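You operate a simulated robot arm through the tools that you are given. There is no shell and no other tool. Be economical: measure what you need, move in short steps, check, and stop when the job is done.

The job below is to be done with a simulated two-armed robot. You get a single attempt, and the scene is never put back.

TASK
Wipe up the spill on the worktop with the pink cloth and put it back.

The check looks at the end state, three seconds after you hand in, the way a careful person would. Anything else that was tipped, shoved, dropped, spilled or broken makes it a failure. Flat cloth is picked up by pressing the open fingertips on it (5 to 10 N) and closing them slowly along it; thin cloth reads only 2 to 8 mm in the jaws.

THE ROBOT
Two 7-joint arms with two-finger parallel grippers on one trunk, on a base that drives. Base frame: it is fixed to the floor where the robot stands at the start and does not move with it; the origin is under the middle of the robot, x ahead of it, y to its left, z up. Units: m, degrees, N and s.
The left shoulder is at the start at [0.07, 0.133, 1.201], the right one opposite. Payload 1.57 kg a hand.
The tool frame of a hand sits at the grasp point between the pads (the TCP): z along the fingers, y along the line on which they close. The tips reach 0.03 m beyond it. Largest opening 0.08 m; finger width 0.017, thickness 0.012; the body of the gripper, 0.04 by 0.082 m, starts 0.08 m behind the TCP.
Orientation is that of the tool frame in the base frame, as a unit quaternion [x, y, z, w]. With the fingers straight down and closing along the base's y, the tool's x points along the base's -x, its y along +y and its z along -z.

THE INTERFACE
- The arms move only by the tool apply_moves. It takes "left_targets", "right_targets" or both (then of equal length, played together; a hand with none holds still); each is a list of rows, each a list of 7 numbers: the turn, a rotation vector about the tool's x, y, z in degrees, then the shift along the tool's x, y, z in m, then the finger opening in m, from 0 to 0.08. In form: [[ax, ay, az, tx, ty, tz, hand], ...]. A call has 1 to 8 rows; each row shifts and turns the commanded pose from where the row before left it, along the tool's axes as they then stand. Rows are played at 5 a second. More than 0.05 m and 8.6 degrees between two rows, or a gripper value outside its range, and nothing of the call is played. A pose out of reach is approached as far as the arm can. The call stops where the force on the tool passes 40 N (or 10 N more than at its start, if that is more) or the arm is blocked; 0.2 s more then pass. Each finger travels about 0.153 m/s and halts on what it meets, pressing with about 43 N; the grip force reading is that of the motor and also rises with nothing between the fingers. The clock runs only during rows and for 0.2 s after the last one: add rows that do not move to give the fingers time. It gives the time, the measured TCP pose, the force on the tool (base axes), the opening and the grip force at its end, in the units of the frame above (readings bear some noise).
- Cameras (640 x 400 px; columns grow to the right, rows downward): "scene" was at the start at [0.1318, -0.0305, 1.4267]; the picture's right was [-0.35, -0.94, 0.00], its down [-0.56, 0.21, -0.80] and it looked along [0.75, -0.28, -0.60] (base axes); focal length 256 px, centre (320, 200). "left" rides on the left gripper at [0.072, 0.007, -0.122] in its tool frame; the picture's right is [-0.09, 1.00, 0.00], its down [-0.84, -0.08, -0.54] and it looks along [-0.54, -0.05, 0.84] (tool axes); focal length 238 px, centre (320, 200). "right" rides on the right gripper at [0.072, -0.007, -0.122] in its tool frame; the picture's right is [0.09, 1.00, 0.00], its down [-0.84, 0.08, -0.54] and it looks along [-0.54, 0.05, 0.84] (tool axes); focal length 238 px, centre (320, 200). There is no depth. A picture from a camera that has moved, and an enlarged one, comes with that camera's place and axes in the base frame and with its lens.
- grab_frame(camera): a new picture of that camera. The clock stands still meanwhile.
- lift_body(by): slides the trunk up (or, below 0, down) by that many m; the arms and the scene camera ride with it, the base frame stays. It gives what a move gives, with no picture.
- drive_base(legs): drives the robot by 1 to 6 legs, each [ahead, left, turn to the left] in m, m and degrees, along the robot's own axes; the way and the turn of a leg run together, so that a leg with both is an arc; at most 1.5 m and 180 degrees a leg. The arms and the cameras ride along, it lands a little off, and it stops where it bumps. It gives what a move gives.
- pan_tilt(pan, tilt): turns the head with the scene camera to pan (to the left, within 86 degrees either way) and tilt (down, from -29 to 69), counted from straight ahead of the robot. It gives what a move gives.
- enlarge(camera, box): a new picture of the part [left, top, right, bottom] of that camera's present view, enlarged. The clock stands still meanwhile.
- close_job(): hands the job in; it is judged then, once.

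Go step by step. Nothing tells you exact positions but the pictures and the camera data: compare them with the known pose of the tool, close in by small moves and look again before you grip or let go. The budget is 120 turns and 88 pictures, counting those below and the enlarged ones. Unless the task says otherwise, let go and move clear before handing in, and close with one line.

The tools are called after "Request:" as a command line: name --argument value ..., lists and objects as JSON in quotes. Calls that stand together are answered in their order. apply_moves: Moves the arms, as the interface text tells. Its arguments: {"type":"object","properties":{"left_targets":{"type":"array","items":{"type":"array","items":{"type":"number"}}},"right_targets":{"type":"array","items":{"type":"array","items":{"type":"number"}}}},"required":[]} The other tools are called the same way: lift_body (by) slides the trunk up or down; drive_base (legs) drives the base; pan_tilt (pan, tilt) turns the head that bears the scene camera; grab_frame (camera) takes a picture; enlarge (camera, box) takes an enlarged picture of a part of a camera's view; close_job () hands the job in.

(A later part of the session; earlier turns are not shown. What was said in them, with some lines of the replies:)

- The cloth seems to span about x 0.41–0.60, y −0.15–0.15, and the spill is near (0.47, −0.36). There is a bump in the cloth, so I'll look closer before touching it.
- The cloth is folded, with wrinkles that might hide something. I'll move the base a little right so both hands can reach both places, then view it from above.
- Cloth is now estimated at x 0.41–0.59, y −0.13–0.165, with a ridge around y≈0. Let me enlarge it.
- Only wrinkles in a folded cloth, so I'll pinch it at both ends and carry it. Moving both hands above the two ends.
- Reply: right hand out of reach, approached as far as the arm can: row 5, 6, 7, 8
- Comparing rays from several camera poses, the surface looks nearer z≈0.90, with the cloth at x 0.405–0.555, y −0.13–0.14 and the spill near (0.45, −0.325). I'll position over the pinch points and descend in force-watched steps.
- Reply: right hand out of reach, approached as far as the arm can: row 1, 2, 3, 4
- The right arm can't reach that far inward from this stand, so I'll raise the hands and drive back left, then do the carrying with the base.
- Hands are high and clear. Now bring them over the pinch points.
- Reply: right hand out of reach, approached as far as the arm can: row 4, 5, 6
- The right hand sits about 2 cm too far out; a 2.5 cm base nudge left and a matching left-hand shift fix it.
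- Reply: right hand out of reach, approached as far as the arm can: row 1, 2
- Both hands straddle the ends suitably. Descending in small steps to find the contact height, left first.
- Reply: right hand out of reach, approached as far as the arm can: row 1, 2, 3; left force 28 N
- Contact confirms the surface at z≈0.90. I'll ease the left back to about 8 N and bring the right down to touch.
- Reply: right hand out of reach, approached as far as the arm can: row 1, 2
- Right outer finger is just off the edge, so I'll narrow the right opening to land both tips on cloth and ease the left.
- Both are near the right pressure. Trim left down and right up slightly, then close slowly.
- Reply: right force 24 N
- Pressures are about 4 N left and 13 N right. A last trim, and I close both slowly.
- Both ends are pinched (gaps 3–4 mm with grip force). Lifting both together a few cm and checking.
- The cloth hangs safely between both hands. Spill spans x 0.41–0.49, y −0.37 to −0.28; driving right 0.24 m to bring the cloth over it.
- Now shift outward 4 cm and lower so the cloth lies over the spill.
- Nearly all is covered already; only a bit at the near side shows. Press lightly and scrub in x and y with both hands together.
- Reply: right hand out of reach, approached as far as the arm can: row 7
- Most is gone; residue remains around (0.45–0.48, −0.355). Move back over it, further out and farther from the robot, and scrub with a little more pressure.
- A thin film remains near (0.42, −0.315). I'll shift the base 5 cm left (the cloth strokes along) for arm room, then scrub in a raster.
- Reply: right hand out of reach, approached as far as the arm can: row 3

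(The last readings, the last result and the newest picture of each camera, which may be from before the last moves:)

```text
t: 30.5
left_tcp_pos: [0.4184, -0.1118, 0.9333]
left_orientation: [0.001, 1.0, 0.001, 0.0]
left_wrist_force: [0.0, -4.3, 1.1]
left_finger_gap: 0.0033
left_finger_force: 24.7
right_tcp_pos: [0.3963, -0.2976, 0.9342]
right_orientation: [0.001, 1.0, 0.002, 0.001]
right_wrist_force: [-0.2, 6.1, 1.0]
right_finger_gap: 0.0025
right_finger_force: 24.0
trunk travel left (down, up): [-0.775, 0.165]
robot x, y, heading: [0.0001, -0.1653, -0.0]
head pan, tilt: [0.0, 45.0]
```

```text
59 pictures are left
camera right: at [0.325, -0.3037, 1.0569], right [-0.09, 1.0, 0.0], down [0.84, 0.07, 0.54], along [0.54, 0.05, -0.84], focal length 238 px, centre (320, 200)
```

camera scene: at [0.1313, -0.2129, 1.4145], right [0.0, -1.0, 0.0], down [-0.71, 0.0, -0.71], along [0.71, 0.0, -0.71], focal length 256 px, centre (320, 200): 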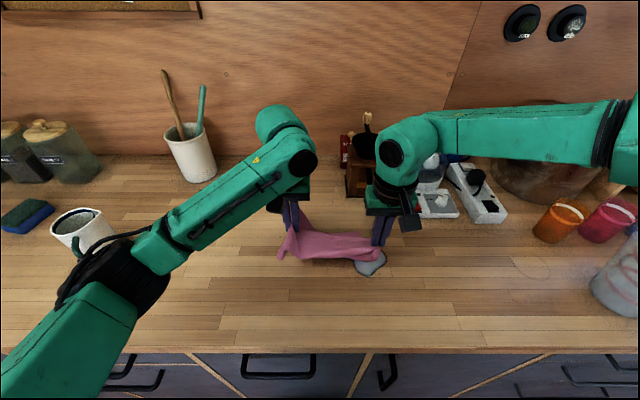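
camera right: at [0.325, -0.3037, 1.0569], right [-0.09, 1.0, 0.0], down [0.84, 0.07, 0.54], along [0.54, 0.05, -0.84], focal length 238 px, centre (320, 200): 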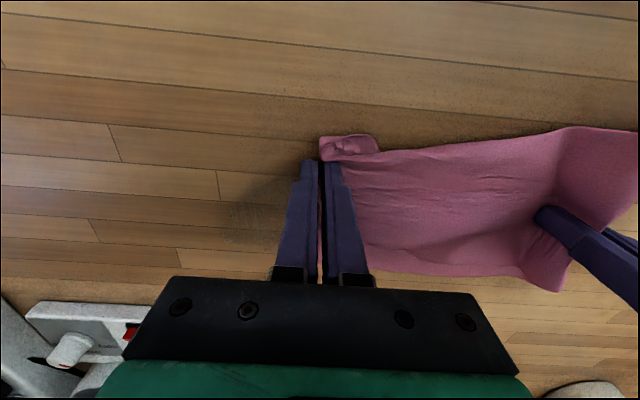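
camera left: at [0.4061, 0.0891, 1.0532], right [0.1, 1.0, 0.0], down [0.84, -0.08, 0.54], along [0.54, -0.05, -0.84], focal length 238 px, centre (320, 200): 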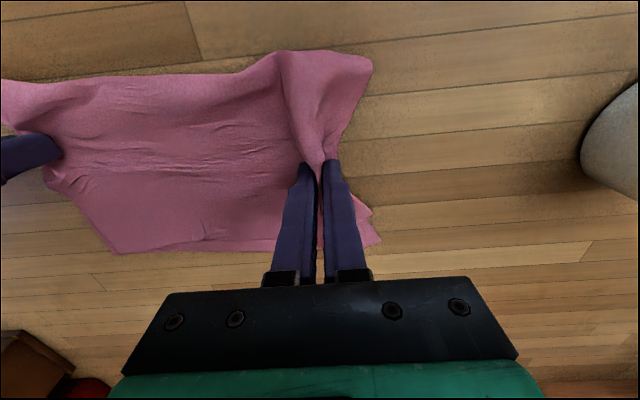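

Only a faint film is left near (0.455, −0.35). Another set of strokes there.

Request:
apply_moves --left_targets '[[0, 0, 0, -0.03, -0.03, 0, 0], [0, 0, 0, -0.03, -0.035, 0, 0], [0, 0, 0, -0.015, -0.03, 0, 0], [0, 0, 0, 0, 0.04, 0, 0], [0, 0, 0, 0, 0.04, 0, 0], [0, 0, 0, 0.015, -0.04, 0, 0], [0, 0, 0, 0, -0.04, 0, 0], [0, 0, 0, 0.015, 0.04, 0, 0]]' --right_targets '[[0, 0, 0, -0.03, -0.03, 0, 0], [0, 0, 0, -0.03, -0.035, 0.001, 0], [0, 0, 0, -0.015, -0.03, 0, 0], [0, 0, 0, 0, 0.04, 0, 0], [0, 0, 0, 0, 0.04, 0, 0], [0, 0, 0, 0.015, -0.04, 0, 0], [0, 0, 0, 0, -0.04, 0, 0], [0, 0, 0, 0.015, 0.04, 0, 0]]'

Request:
apply_moves --left_targets '[[0, 0, 0, 0, 0.04, 0, 0], [0, 0, 0, 0.015, -0.04, 0, 0], [0, 0, 0, 0, -0.04, 0, 0], [0, 0, 0, 0.01, 0.04, 0, 0], [0, 0, 0, 0, 0.04, 0, 0], [0, 0, 0, 0, 0, -0.03, 0], [0, 0, 0, 0, 0.02, -0.03, 0], [0, 0, 0, 0, 0, 0, 0]]' --right_targets '[[0, 0, 0, 0, 0.04, 0, 0], [0, 0, 0, 0.015, -0.04, 0, 0], [0, 0, 0, 0, -0.04, 0, 0], [0, 0, 0, 0.01, 0.04, 0, 0], [0, 0, 0, 0, 0.04, 0, 0], [0, 0, 0, 0, 0, -0.03, 0], [0, 0, 0, 0, 0.02, -0.03, 0], [0, 0, 0, 0, 0, 0, 0]]'

Request:
grab_frame --camera "right"

Request:
grab_frame --camera "scene"

```text
t: 32.3
left_tcp_pos: [0.4645, -0.1592, 0.9353]
left_orientation: [-0.001, 1.0, -0.004, 0.0]
left_wrist_force: [-1.1, -2.4, 0.7]
left_finger_gap: 0.0032
left_finger_force: 24.2
right_tcp_pos: [0.4409, -0.3454, 0.931]
right_orientation: [0.0, 1.0, -0.003, -0.001]
right_wrist_force: [-0.1, 1.7, 4.8]
right_finger_gap: 0.0022
right_finger_force: 24.0
trunk travel left (down, up): [-0.775, 0.165]
robot x, y, heading: [0.0005, -0.1638, -0.1]
head pan, tilt: [0.0, 45.0]
```

```text
t: 34.1
left_tcp_pos: [0.4382, -0.1065, 0.994]
left_orientation: [0.001, 1.0, 0.0, -0.001]
left_wrist_force: [-0.1, -1.9, 0.5]
left_finger_gap: 0.0037
left_finger_force: 24.3
right_tcp_pos: [0.4185, -0.2899, 0.9924]
right_orientation: [0.001, 1.0, 0.001, 0.001]
right_wrist_force: [0.1, 2.2, -0.6]
right_finger_gap: 0.0024
right_finger_force: 23.4
trunk travel left (down, up): [-0.775, 0.165]
robot x, y, heading: [0.0016, -0.1641, -0.0]
head pan, tilt: [0.0, 45.0]
```

```text
58 pictures are left
camera right: at [0.3463, -0.296, 1.115], right [-0.09, 1.0, 0.0], down [0.84, 0.07, 0.54], along [0.54, 0.05, -0.84], focal length 238 px, centre (320, 200)
```

right: 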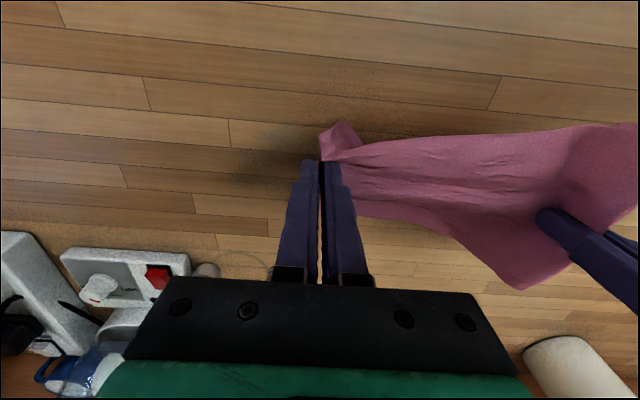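

```text
57 pictures are left
camera scene: at [0.1322, -0.1648, 1.4144], right [0.0, -1.0, 0.0], down [-0.71, 0.0, -0.71], along [0.71, 0.0, -0.71], focal length 256 px, centre (320, 200)
```

scene: 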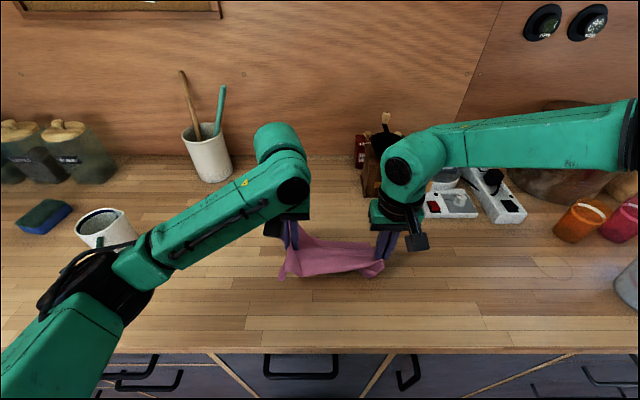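

It looks clean, but the gripper hides part. I'll drive back toward the home spot and inspect the spill area before laying the cloth down.

Request:
drive_base --legs '[[0, 0.187, 0]]'

Request:
enlarge --camera "scene" --box '[380, 190, 580, 315]'

Request:
grab_frame --camera "right"

```text
t: 35.6
left_tcp_pos: [0.4387, 0.0749, 0.9957]
left_orientation: [0.001, 1.0, 0.0, 0.0]
left_wrist_force: [-0.2, -1.5, 0.4]
left_finger_gap: 0.0034
left_finger_force: 24.8
right_tcp_pos: [0.4187, -0.1072, 0.9931]
right_orientation: [0.002, 1.0, 0.002, 0.001]
right_wrist_force: [-0.5, 2.0, -0.4]
right_finger_gap: 0.0025
right_finger_force: 24.2
trunk travel left (down, up): [-0.775, 0.165]
robot x, y, heading: [0.001, 0.0182, 0.1]
head pan, tilt: [0.0, 45.0]
```

```text
3.20 times, centred on (480, 252) of scene
camera zoom: at [0.1314, 0.017, 1.4145], right [0.0, -1.0, 0.0], down [-0.71, 0.0, -0.71], along [0.71, 0.0, -0.71], focal length 818 px, centre (-192, 32)
```

zoom: 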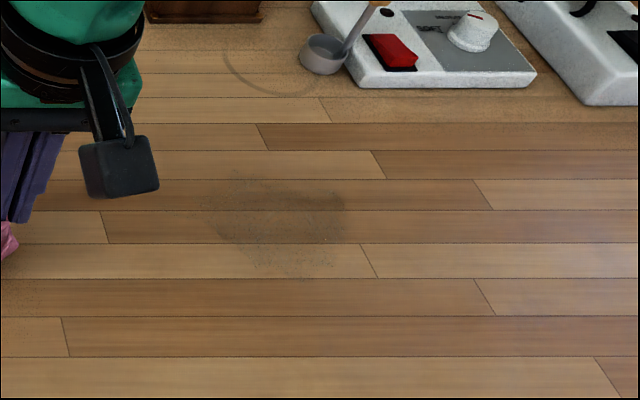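

```text
55 pictures are left
camera right: at [0.3456, -0.1143, 1.1147], right [-0.09, 1.0, 0.0], down [0.84, 0.07, 0.54], along [0.54, 0.05, -0.84], focal length 238 px, centre (320, 200)
```

right: 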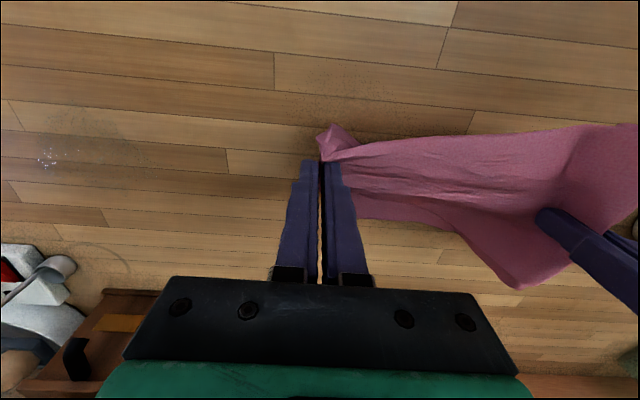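

A faint film still shows around x 0.43–0.49, y −0.38 to −0.28, plus a few specks near (0.46, −0.366). Going back for a finer, firmer raster.

Request:
drive_base --legs '[[0, -0.205, 0]]'

Request:
apply_moves --left_targets '[[0, 0, 0, -0.025, -0.03, 0.015, 0], [0, 0, 0, -0.025, -0.03, 0.015, 0], [0, 0, 0, -0.025, -0.02, 0.015, 0], [0, 0, 0, 0, 0, 0.014, 0], [0, 0, 0, 0, 0, 0, 0]]' --right_targets '[[0, 0, 0, -0.025, -0.03, 0.015, 0], [0, 0, 0, -0.025, -0.03, 0.015, 0], [0, 0, 0, -0.025, -0.02, 0.015, 0], [0, 0, 0, 0, 0, 0.016, 0], [0, 0, 0, 0, 0, 0, 0]]'

```text
t: 37.2
left_tcp_pos: [0.4381, -0.1288, 0.995]
left_orientation: [0.0, 1.0, -0.001, 0.0]
left_wrist_force: [-0.3, -2.3, 0.3]
left_finger_gap: 0.0034
left_finger_force: 24.3
right_tcp_pos: [0.4172, -0.3126, 0.9934]
right_orientation: [0.001, 1.0, 0.0, 0.001]
right_wrist_force: [0.1, 2.4, 0.1]
right_finger_gap: 0.0025
right_finger_force: 24.1
trunk travel left (down, up): [-0.775, 0.165]
robot x, y, heading: [0.0008, -0.1885, 0.1]
head pan, tilt: [0.0, 45.0]
```

```text
t: 38.4
left_tcp_pos: [0.5141, -0.2089, 0.9367]
left_orientation: [0.0, 1.0, -0.001, 0.001]
left_wrist_force: [0.1, -2.6, 1.2]
left_finger_gap: 0.0033
left_finger_force: 24.2
right_tcp_pos: [0.4921, -0.3937, 0.9323]
right_orientation: [0.001, 1.0, 0.002, 0.003]
right_wrist_force: [0.4, 1.4, 14.4]
right_finger_gap: 0.0024
right_finger_force: 24.2
trunk travel left (down, up): [-0.775, 0.165]
robot x, y, heading: [0.0008, -0.1889, -0.2]
head pan, tilt: [0.0, 45.0]
```

Pressing at 14 N; raster strokes now.

Request:
apply_moves --left_targets '[[0, 0, 0, 0, 0.035, 0, 0], [0, 0, 0, 0, 0.035, 0, 0], [0, 0, 0, 0, 0.025, 0, 0], [0, 0, 0, 0.012, 0, 0, 0], [0, 0, 0, 0, -0.035, 0, 0], [0, 0, 0, 0, -0.035, 0, 0], [0, 0, 0, 0, -0.025, 0, 0], [0, 0, 0, 0.012, 0, 0, 0]]' --right_targets '[[0, 0, 0, 0, 0.035, 0, 0], [0, 0, 0, 0, 0.035, 0, 0], [0, 0, 0, 0, 0.025, 0, 0], [0, 0, 0, 0.012, 0, 0, 0], [0, 0, 0, 0, -0.035, 0, 0], [0, 0, 0, 0, -0.035, 0, 0], [0, 0, 0, 0, -0.025, 0, 0], [0, 0, 0, 0.012, 0, 0, 0]]'

Request:
apply_moves --left_targets '[[0, 0, 0, 0, 0.035, 0, 0], [0, 0, 0, 0, 0.035, 0, 0], [0, 0, 0, 0, 0.025, 0, 0], [0, 0, 0, 0.012, 0, 0, 0], [0, 0, 0, 0, -0.035, 0, 0], [0, 0, 0, 0, -0.035, 0, 0], [0, 0, 0, 0, -0.025, 0, 0], [0, 0, 0, 0.012, 0, 0, 0]]' --right_targets '[[0, 0, 0, 0, 0.035, 0, 0], [0, 0, 0, 0, 0.035, 0, 0], [0, 0, 0, 0, 0.025, 0, 0], [0, 0, 0, 0.012, 0, 0, 0], [0, 0, 0, 0, -0.035, 0, 0], [0, 0, 0, 0, -0.035, 0, 0], [0, 0, 0, 0, -0.025, 0, 0], [0, 0, 0, 0.012, 0, 0, 0]]'

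Request:
apply_moves --left_targets '[[0, 0, 0, 0, 0.035, 0, 0], [0, 0, 0, 0, 0.035, 0, 0], [0, 0, 0, 0, 0.025, 0, 0], [0, 0, 0, 0.012, 0, 0, 0], [0, 0, 0, 0, -0.035, 0, 0], [0, 0, 0, 0, -0.035, 0, 0], [0, 0, 0, 0, -0.025, 0, 0], [0, 0, 0, 0.012, 0, 0, 0]]' --right_targets '[[0, 0, 0, 0, 0.035, 0, 0], [0, 0, 0, 0, 0.035, 0, 0], [0, 0, 0, 0, 0.025, 0, 0], [0, 0, 0, 0.012, 0, 0, 0], [0, 0, 0, 0, -0.035, 0, 0], [0, 0, 0, 0, -0.035, 0, 0], [0, 0, 0, 0, -0.025, 0, 0], [0, 0, 0, 0.012, 0, 0, 0]]'

Request:
apply_moves --left_targets '[[0, 0, 0, 0, 0.035, 0, 0], [0, 0, 0, 0, 0.035, 0, 0], [0, 0, 0, 0, 0.025, 0, 0], [0, 0, 0, 0, 0, -0.03, 0], [0, 0, 0, 0, 0, -0.03, 0], [0, 0, 0, 0, 0, 0, 0]]' --right_targets '[[0, 0, 0, 0, 0.035, 0, 0], [0, 0, 0, 0, 0.035, 0, 0], [0, 0, 0, 0, 0.025, 0, 0], [0, 0, 0, 0, 0, -0.03, 0], [0, 0, 0, 0, 0, -0.03, 0], [0, 0, 0, 0, 0, 0, 0]]'

Request:
enlarge --camera "right" --box '[100, 20, 420, 220]'

```text
t: 40.2
left_tcp_pos: [0.4884, -0.2112, 0.9371]
left_orientation: [0.0, 1.0, -0.002, -0.001]
left_wrist_force: [-4.2, -23.2, 1.3]
left_finger_gap: 0.0033
left_finger_force: 24.8
right_tcp_pos: [0.4435, -0.4155, 0.9497]
right_orientation: [0.0, 1.0, 0.002, 0.003]
right_wrist_force: [3.9, 24.2, -1.1]
right_finger_gap: 0.0037
right_finger_force: 24.4
right hand out of reach, approached as far as the arm can: row 2, 3
trunk travel left (down, up): [-0.775, 0.165]
robot x, y, heading: [0.001, -0.1872, -0.0]
head pan, tilt: [0.0, 45.0]
```

```text
t: 42.0
left_tcp_pos: [0.4646, -0.2101, 0.9359]
left_orientation: [0.0, 1.0, -0.003, 0.001]
left_wrist_force: [-5.3, -26.0, 2.8]
left_finger_gap: 0.0035
left_finger_force: 24.7
right_tcp_pos: [0.4188, -0.4152, 0.9492]
right_orientation: [0.002, 1.0, 0.002, 0.003]
right_wrist_force: [5.3, 25.7, -1.3]
right_finger_gap: 0.0037
right_finger_force: 24.6
trunk travel left (down, up): [-0.775, 0.165]
robot x, y, heading: [-0.0026, -0.1883, -0.1]
head pan, tilt: [0.0, 45.0]
```

```text
t: 43.8
left_tcp_pos: [0.4432, -0.21, 0.9369]
left_orientation: [-0.001, 1.0, -0.002, -0.001]
left_wrist_force: [-5.7, -23.7, 0.9]
left_finger_gap: 0.0035
left_finger_force: 24.6
right_tcp_pos: [0.3946, -0.4146, 0.9466]
right_orientation: [0.001, 1.0, 0.002, 0.002]
right_wrist_force: [4.8, 23.8, -1.0]
right_finger_gap: 0.0036
right_finger_force: 24.2
trunk travel left (down, up): [-0.775, 0.165]
robot x, y, heading: [-0.0047, -0.1895, 0.2]
head pan, tilt: [0.0, 45.0]
```

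```text
t: 45.2
left_tcp_pos: [0.4431, -0.1152, 0.9953]
left_orientation: [0.0, 1.0, -0.003, 0.0]
left_wrist_force: [-5.6, -26.6, 1.3]
left_finger_gap: 0.0039
left_finger_force: 25.0
right_tcp_pos: [0.3956, -0.3204, 1.0061]
right_orientation: [-0.001, 1.0, 0.002, 0.002]
right_wrist_force: [5.5, 25.7, -1.8]
right_finger_gap: 0.0037
right_finger_force: 24.5
trunk travel left (down, up): [-0.775, 0.165]
robot x, y, heading: [-0.0017, -0.1883, -0.0]
head pan, tilt: [0.0, 45.0]
```

```text
2.00 times, centred on (260, 120) of right
camera zoom: at [0.3232, -0.3265, 1.1285], right [-0.09, 1.0, 0.01], down [0.83, 0.07, 0.55], along [0.54, 0.05, -0.84], focal length 477 px, centre (440, 360)
```

zoom: 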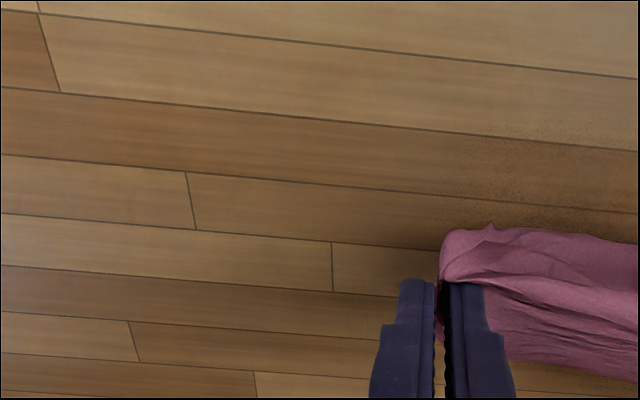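

The clamp at the reach limit pulled the hands apart (25 N tension) and raised the right. Relax that by moving the left hand inward, then look at the surface.

Request:
apply_moves --left_targets '[[0, 0, 0, 0, -0.012, 0, 0], [0, 0, 0, 0, -0.01, 0, 0], [0, 0, 0, 0, 0, 0, 0]]' --right_targets '[[0, 0, 0, -0.01, 0, 0.005, 0], [0, 0, 0, -0.01, 0, 0.005, 0], [0, 0, 0, 0, 0, 0, 0]]'

Request:
drive_base --legs '[[0, 0.14, 0]]'

Request:
enlarge --camera "scene" --box '[380, 190, 580, 315]'

Request:
grab_frame --camera "right"

```text
t: 46.0
left_tcp_pos: [0.4414, -0.1358, 0.9968]
left_orientation: [0.0, 1.0, 0.002, 0.0]
left_wrist_force: [-1.2, -1.8, -0.3]
left_finger_gap: 0.0036
left_finger_force: 24.3
right_tcp_pos: [0.4152, -0.321, 0.9958]
right_orientation: [0.001, 1.0, 0.0, 0.001]
right_wrist_force: [0.2, 1.0, -0.4]
right_finger_gap: 0.0024
right_finger_force: 24.0
trunk travel left (down, up): [-0.775, 0.165]
robot x, y, heading: [-0.0031, -0.186, -0.2]
head pan, tilt: [0.0, 45.0]
```

```text
t: 47.4
left_tcp_pos: [0.4417, 0.0013, 0.9954]
left_orientation: [0.002, 1.0, 0.0, 0.0]
left_wrist_force: [-0.3, -1.2, -0.3]
left_finger_gap: 0.0035
left_finger_force: 24.4
right_tcp_pos: [0.415, -0.1822, 0.9959]
right_orientation: [0.001, 1.0, 0.002, 0.001]
right_wrist_force: [-0.8, 1.3, -0.4]
right_finger_gap: 0.0024
right_finger_force: 23.7
trunk travel left (down, up): [-0.775, 0.165]
robot x, y, heading: [-0.0028, -0.0457, 0.0]
head pan, tilt: [0.0, 45.0]
```

```text
3.20 times, centred on (480, 252) of scene
camera zoom: at [0.1314, -0.049, 1.4145], right [0.0, -1.0, 0.0], down [-0.71, 0.0, -0.71], along [0.71, 0.0, -0.71], focal length 818 px, centre (-192, 32)
```

zoom: 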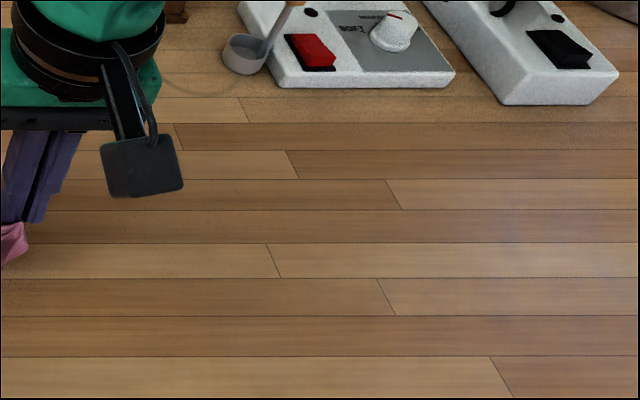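

```text
52 pictures are left
camera right: at [0.3433, -0.1884, 1.1185], right [-0.09, 1.0, 0.0], down [0.84, 0.07, 0.54], along [0.54, 0.05, -0.84], focal length 238 px, centre (320, 200)
```

right: 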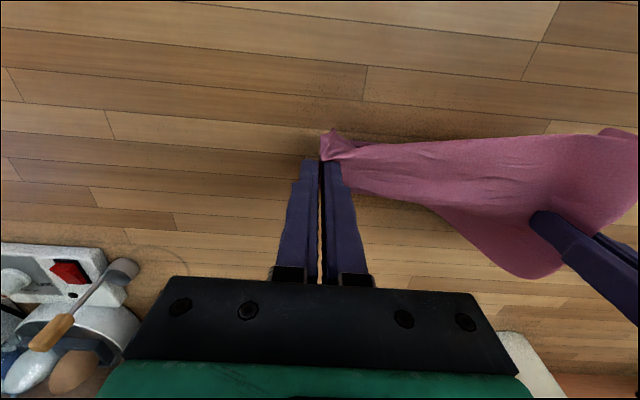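

The spill area is clean in both views. Driving home to set the cloth at its original spot (right pinch near (0.443, −0.097), left near (0.478, 0.081)).

Request:
drive_base --legs '[[0, 0.087, 0]]'

Request:
apply_moves --left_targets '[[0, 0, 0, -0.018, 0, 0, 0], [0, 0, 0, -0.018, 0, 0, 0], [0, 0, 0, 0, 0, 0, 0]]' --right_targets '[[0, 0, 0, -0.014, 0, 0, 0], [0, 0, 0, -0.014, 0, 0, 0], [0, 0, 0, 0, 0, 0, 0]]'

```text
t: 48.5
left_tcp_pos: [0.4423, 0.0859, 0.9955]
left_orientation: [0.003, 1.0, 0.0, -0.001]
left_wrist_force: [-0.1, -1.9, -0.1]
left_finger_gap: 0.0035
left_finger_force: 24.6
right_tcp_pos: [0.415, -0.0998, 0.9952]
right_orientation: [0.002, 1.0, 0.002, 0.001]
right_wrist_force: [-0.6, 1.1, -0.8]
right_finger_gap: 0.0024
right_finger_force: 23.9
trunk travel left (down, up): [-0.775, 0.165]
robot x, y, heading: [-0.0018, 0.0372, -0.2]
head pan, tilt: [0.0, 45.0]
```

```text
t: 49.3
left_tcp_pos: [0.4766, 0.0881, 0.9957]
left_orientation: [0.003, 1.0, -0.001, 0.001]
left_wrist_force: [-0.4, -1.3, -0.2]
left_finger_gap: 0.0035
left_finger_force: 24.1
right_tcp_pos: [0.4431, -0.0961, 0.9969]
right_orientation: [0.003, 1.0, 0.001, 0.001]
right_wrist_force: [-0.4, 1.4, 0.0]
right_finger_gap: 0.0024
right_finger_force: 23.7
trunk travel left (down, up): [-0.775, 0.165]
robot x, y, heading: [-0.0027, 0.038, -0.5]
head pan, tilt: [0.0, 45.0]
```

Over the original spot; lowering both.

Request:
apply_moves --left_targets '[[0, 0, 0, 0, 0, 0.015, 0], [0, 0, 0, 0, 0, 0.015, 0], [0, 0, 0, 0, 0, 0.015, 0], [0, 0, 0, 0, 0, 0.013, 0], [0, 0, 0, 0, 0, 0.002, 0], [0, 0, 0, 0, 0, 0, 0]]' --right_targets '[[0, 0, 0, 0, 0, 0.015, 0], [0, 0, 0, 0, 0, 0.015, 0], [0, 0, 0, 0, 0, 0.015, 0], [0, 0, 0, 0, 0, 0.014, 0], [0, 0, 0, 0, 0, 0.002, 0], [0, 0, 0, 0, 0, 0, 0]]'

Request:
grab_frame --camera "scene"

Request:
grab_frame --camera "right"

Request:
grab_frame --camera "left"

```text
t: 50.7
left_tcp_pos: [0.4785, 0.0876, 0.9359]
left_orientation: [0.003, 1.0, 0.0, 0.0]
left_wrist_force: [0.0, -2.5, 0.7]
left_finger_gap: 0.0034
left_finger_force: 24.5
right_tcp_pos: [0.443, -0.0969, 0.9341]
right_orientation: [0.004, 1.0, 0.001, 0.0]
right_wrist_force: [0.7, 2.2, 0.5]
right_finger_gap: 0.0023
right_finger_force: 23.7
trunk travel left (down, up): [-0.775, 0.165]
robot x, y, heading: [-0.0033, 0.0429, -0.3]
head pan, tilt: [0.0, 45.0]
```

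```text
51 pictures are left
camera scene: at [0.1315, 0.0385, 1.4146], right [0.0, -1.0, 0.0], down [-0.71, 0.0, -0.71], along [0.71, 0.0, -0.71], focal length 256 px, centre (320, 200)
```

scene: 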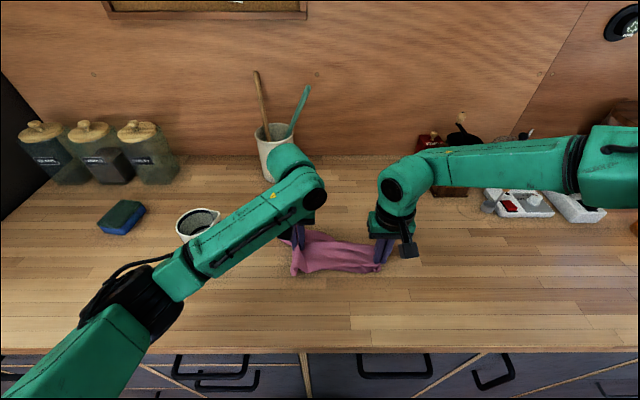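

```text
50 pictures are left
camera right: at [0.3708, -0.1026, 1.0576], right [-0.09, 1.0, 0.0], down [0.84, 0.07, 0.54], along [0.54, 0.05, -0.84], focal length 238 px, centre (320, 200)
```

right: 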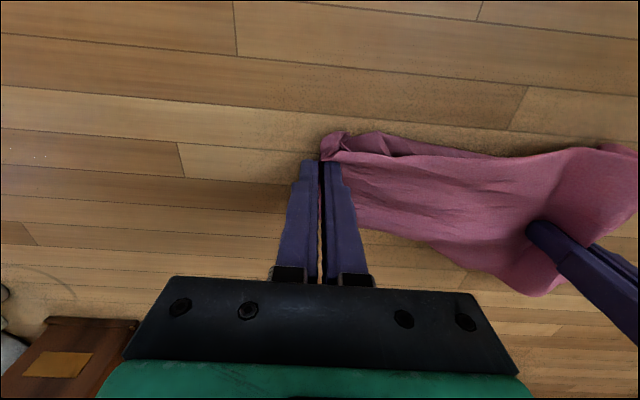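

```text
49 pictures are left
camera left: at [0.4062, 0.0942, 1.0572], right [0.1, 1.0, 0.0], down [0.84, -0.08, 0.54], along [0.54, -0.05, -0.84], focal length 238 px, centre (320, 200)
```

left: 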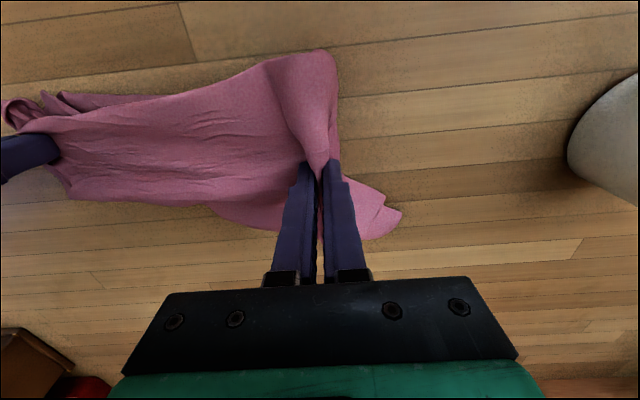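

The cloth is down at its place, but I notice a few tiny specks at the left of the right camera's view; enlarging before letting go.

Request:
enlarge --camera "right" --box '[0, 110, 120, 185]'

Request:
enlarge --camera "scene" --box '[420, 200, 560, 290]'

```text
5.33 times, centred on (60, 148) of right
camera zoom: at [0.3708, -0.1026, 1.0576], right [-0.09, 1.0, 0.0], down [0.84, 0.07, 0.54], along [0.54, 0.05, -0.84], focal length 1271 px, centre (1707, 480)
```

zoom: 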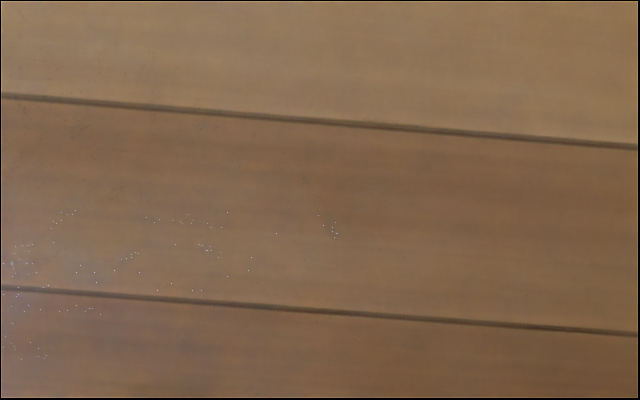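

```text
4.44 times, centred on (490, 245) of scene
camera zoom: at [0.1315, 0.0385, 1.4146], right [0.0, -1.0, 0.0], down [-0.71, 0.0, -0.71], along [0.71, 0.0, -0.71], focal length 1136 px, centre (-436, 0)
```

zoom: 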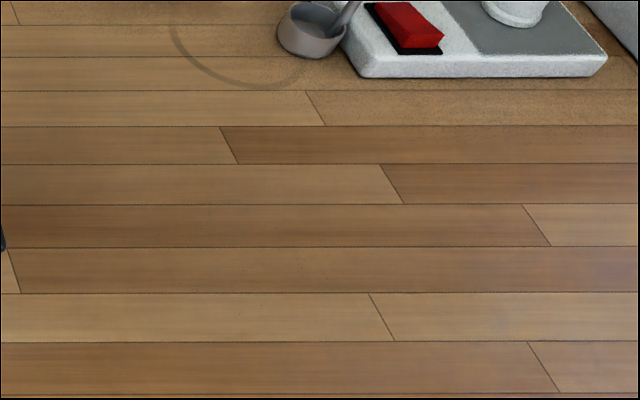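

Only pixel-sized glints remain; the surface reads clean. Releasing both slowly and then lifting straight up.

Request:
apply_moves --left_targets '[[0, 0, 0, 0, 0, 0.0, 0.01], [0, 0, 0, 0, 0, 0, 0.02], [0, 0, 0, 0, 0, 0, 0.03], [0, 0, 0, 0, 0, 0, 0.045], [0, 0, 0, 0, 0, 0, 0.06], [0, 0, 0, 0, 0, -0.01, 0.06], [0, 0, 0, 0, 0, -0.02, 0.06], [0, 0, 0, 0, 0, -0.03, 0.06]]' --right_targets '[[0, 0, 0, 0, 0, 0.0, 0.01], [0, 0, 0, 0, 0, 0, 0.02], [0, 0, 0, 0, 0, 0, 0.03], [0, 0, 0, 0, 0, 0, 0.045], [0, 0, 0, 0, 0, 0, 0.06], [0, 0, 0, 0, 0, -0.01, 0.06], [0, 0, 0, 0, 0, -0.02, 0.06], [0, 0, 0, 0, 0, -0.03, 0.06]]'

Request:
apply_moves --left_targets '[[0, 0, 0, 0, 0, -0.04, 0.06], [0, 0, 0, 0, 0, -0.04, 0.06], [0, 0, 0, 0, 0, -0.03, 0.06], [0, 0, 0, 0, 0, 0, 0.06]]' --right_targets '[[0, 0, 0, 0, 0, -0.03, 0.06], [0, 0, 0, 0, 0, -0.03, 0.06], [0, 0, 0, 0, 0, -0.02, 0.06], [0, 0, 0, 0, 0, 0, 0.06]]'

Request:
grab_frame --camera "scene"

Request:
grab_frame --camera "right"

Request:
grab_frame --camera "left"

```text
t: 52.5
left_tcp_pos: [0.4775, 0.0883, 0.9948]
left_orientation: [0.003, 1.0, 0.0, 0.0]
left_wrist_force: [-0.8, -0.7, 0.5]
left_finger_gap: 0.0598
left_finger_force: 0.0
right_tcp_pos: [0.4449, -0.0978, 0.9945]
right_orientation: [0.003, 1.0, 0.001, 0.001]
right_wrist_force: [-0.8, 0.5, 0.7]
right_finger_gap: 0.06
right_finger_force: 0.1
trunk travel left (down, up): [-0.775, 0.165]
robot x, y, heading: [-0.0002, 0.0396, -0.5]
head pan, tilt: [0.0, 45.0]
```

```text
t: 53.5
left_tcp_pos: [0.4777, 0.0881, 1.1061]
left_orientation: [0.003, 1.0, -0.001, -0.001]
left_wrist_force: [-0.3, 0.2, -0.4]
left_finger_gap: 0.0601
left_finger_force: 0.0
right_tcp_pos: [0.4437, -0.0959, 1.0767]
right_orientation: [0.004, 1.0, 0.002, 0.001]
right_wrist_force: [-0.1, 0.4, 0.0]
right_finger_gap: 0.06
right_finger_force: 0.1
trunk travel left (down, up): [-0.775, 0.165]
robot x, y, heading: [0.0017, 0.0383, -0.2]
head pan, tilt: [0.0, 45.0]
```

```text
46 pictures are left
camera scene: at [0.132, 0.0385, 1.4145], right [0.0, -1.0, 0.0], down [-0.71, 0.0, -0.71], along [0.71, 0.0, -0.71], focal length 256 px, centre (320, 200)
```

scene: 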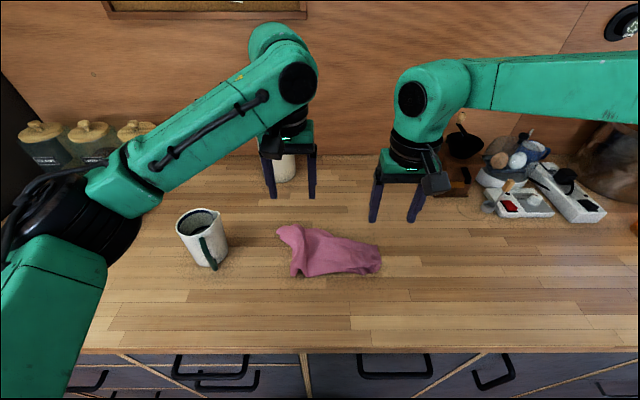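

```text
45 pictures are left
camera right: at [0.3719, -0.1013, 1.1987], right [-0.09, 1.0, 0.0], down [0.84, 0.07, 0.54], along [0.54, 0.05, -0.84], focal length 238 px, centre (320, 200)
```

right: 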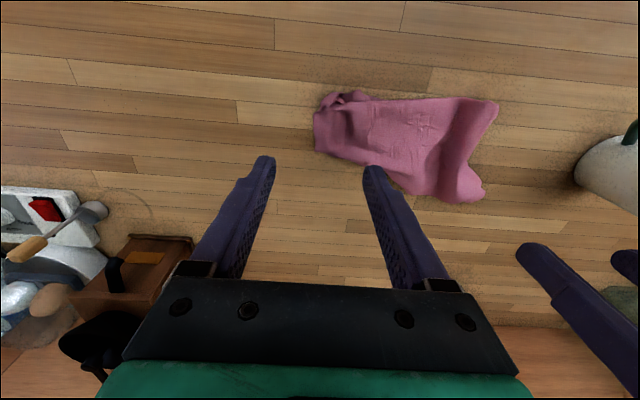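

```text
44 pictures are left
camera left: at [0.4068, 0.0947, 1.2268], right [0.1, 1.0, 0.0], down [0.84, -0.08, 0.54], along [0.54, -0.05, -0.84], focal length 238 px, centre (320, 200)
```

left: 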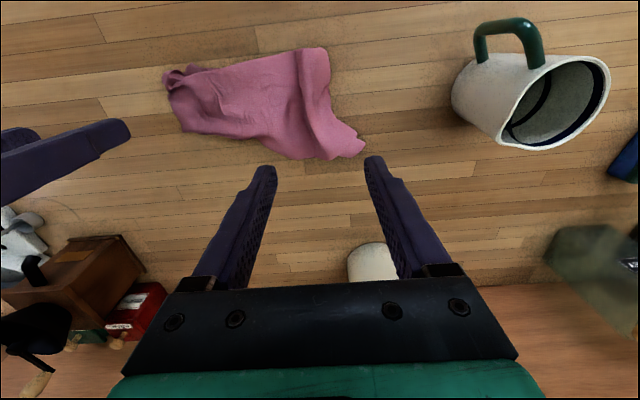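

The cloth lies at its original spot (centre ≈ (0.465, 0.02)) and nothing else has moved. One final look at the spill area.

Request:
enlarge --camera "scene" --box '[390, 190, 590, 315]'

Request:
enlarge --camera "right" --box '[60, 60, 260, 185]'

```text
3.20 times, centred on (490, 252) of scene
camera zoom: at [0.132, 0.0385, 1.4145], right [0.0, -1.0, 0.0], down [-0.71, 0.0, -0.71], along [0.71, 0.0, -0.71], focal length 818 px, centre (-224, 32)
```

zoom: 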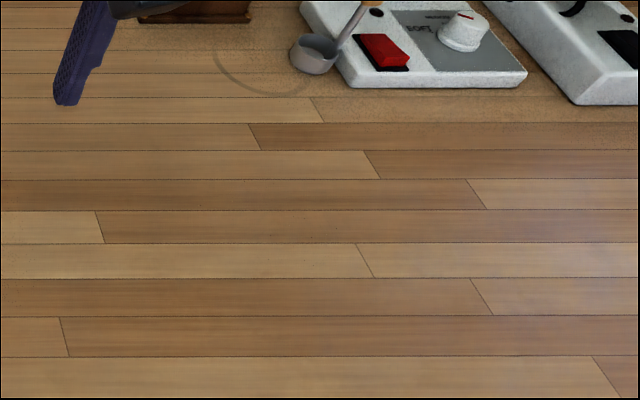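

```text
3.20 times, centred on (160, 122) of right
camera zoom: at [0.3719, -0.1013, 1.1987], right [-0.09, 1.0, 0.0], down [0.84, 0.07, 0.54], along [0.54, 0.05, -0.84], focal length 763 px, centre (832, 448)
```

zoom: 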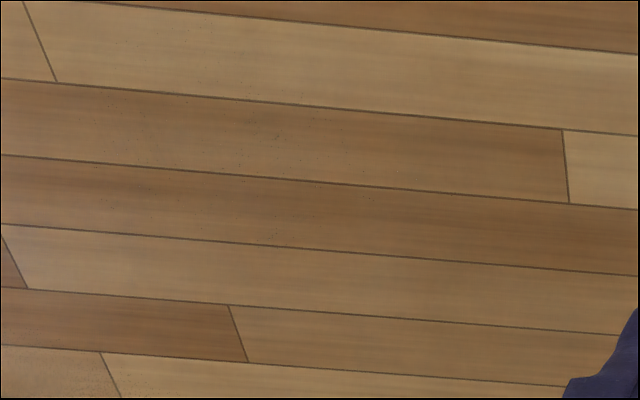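

The worktop is clean, the cloth is back in its place and both hands are clear, so I'm handing in.

Request:
close_job

```text
The job is handed in.
```

I wiped up the spill with the pink cloth and laid the cloth back within about 3 cm of its original spot, though it is rumpled rather than neatly folded. The last close-ups show no spill left beyond pinprick specks, and I saw nothing else disturbed.
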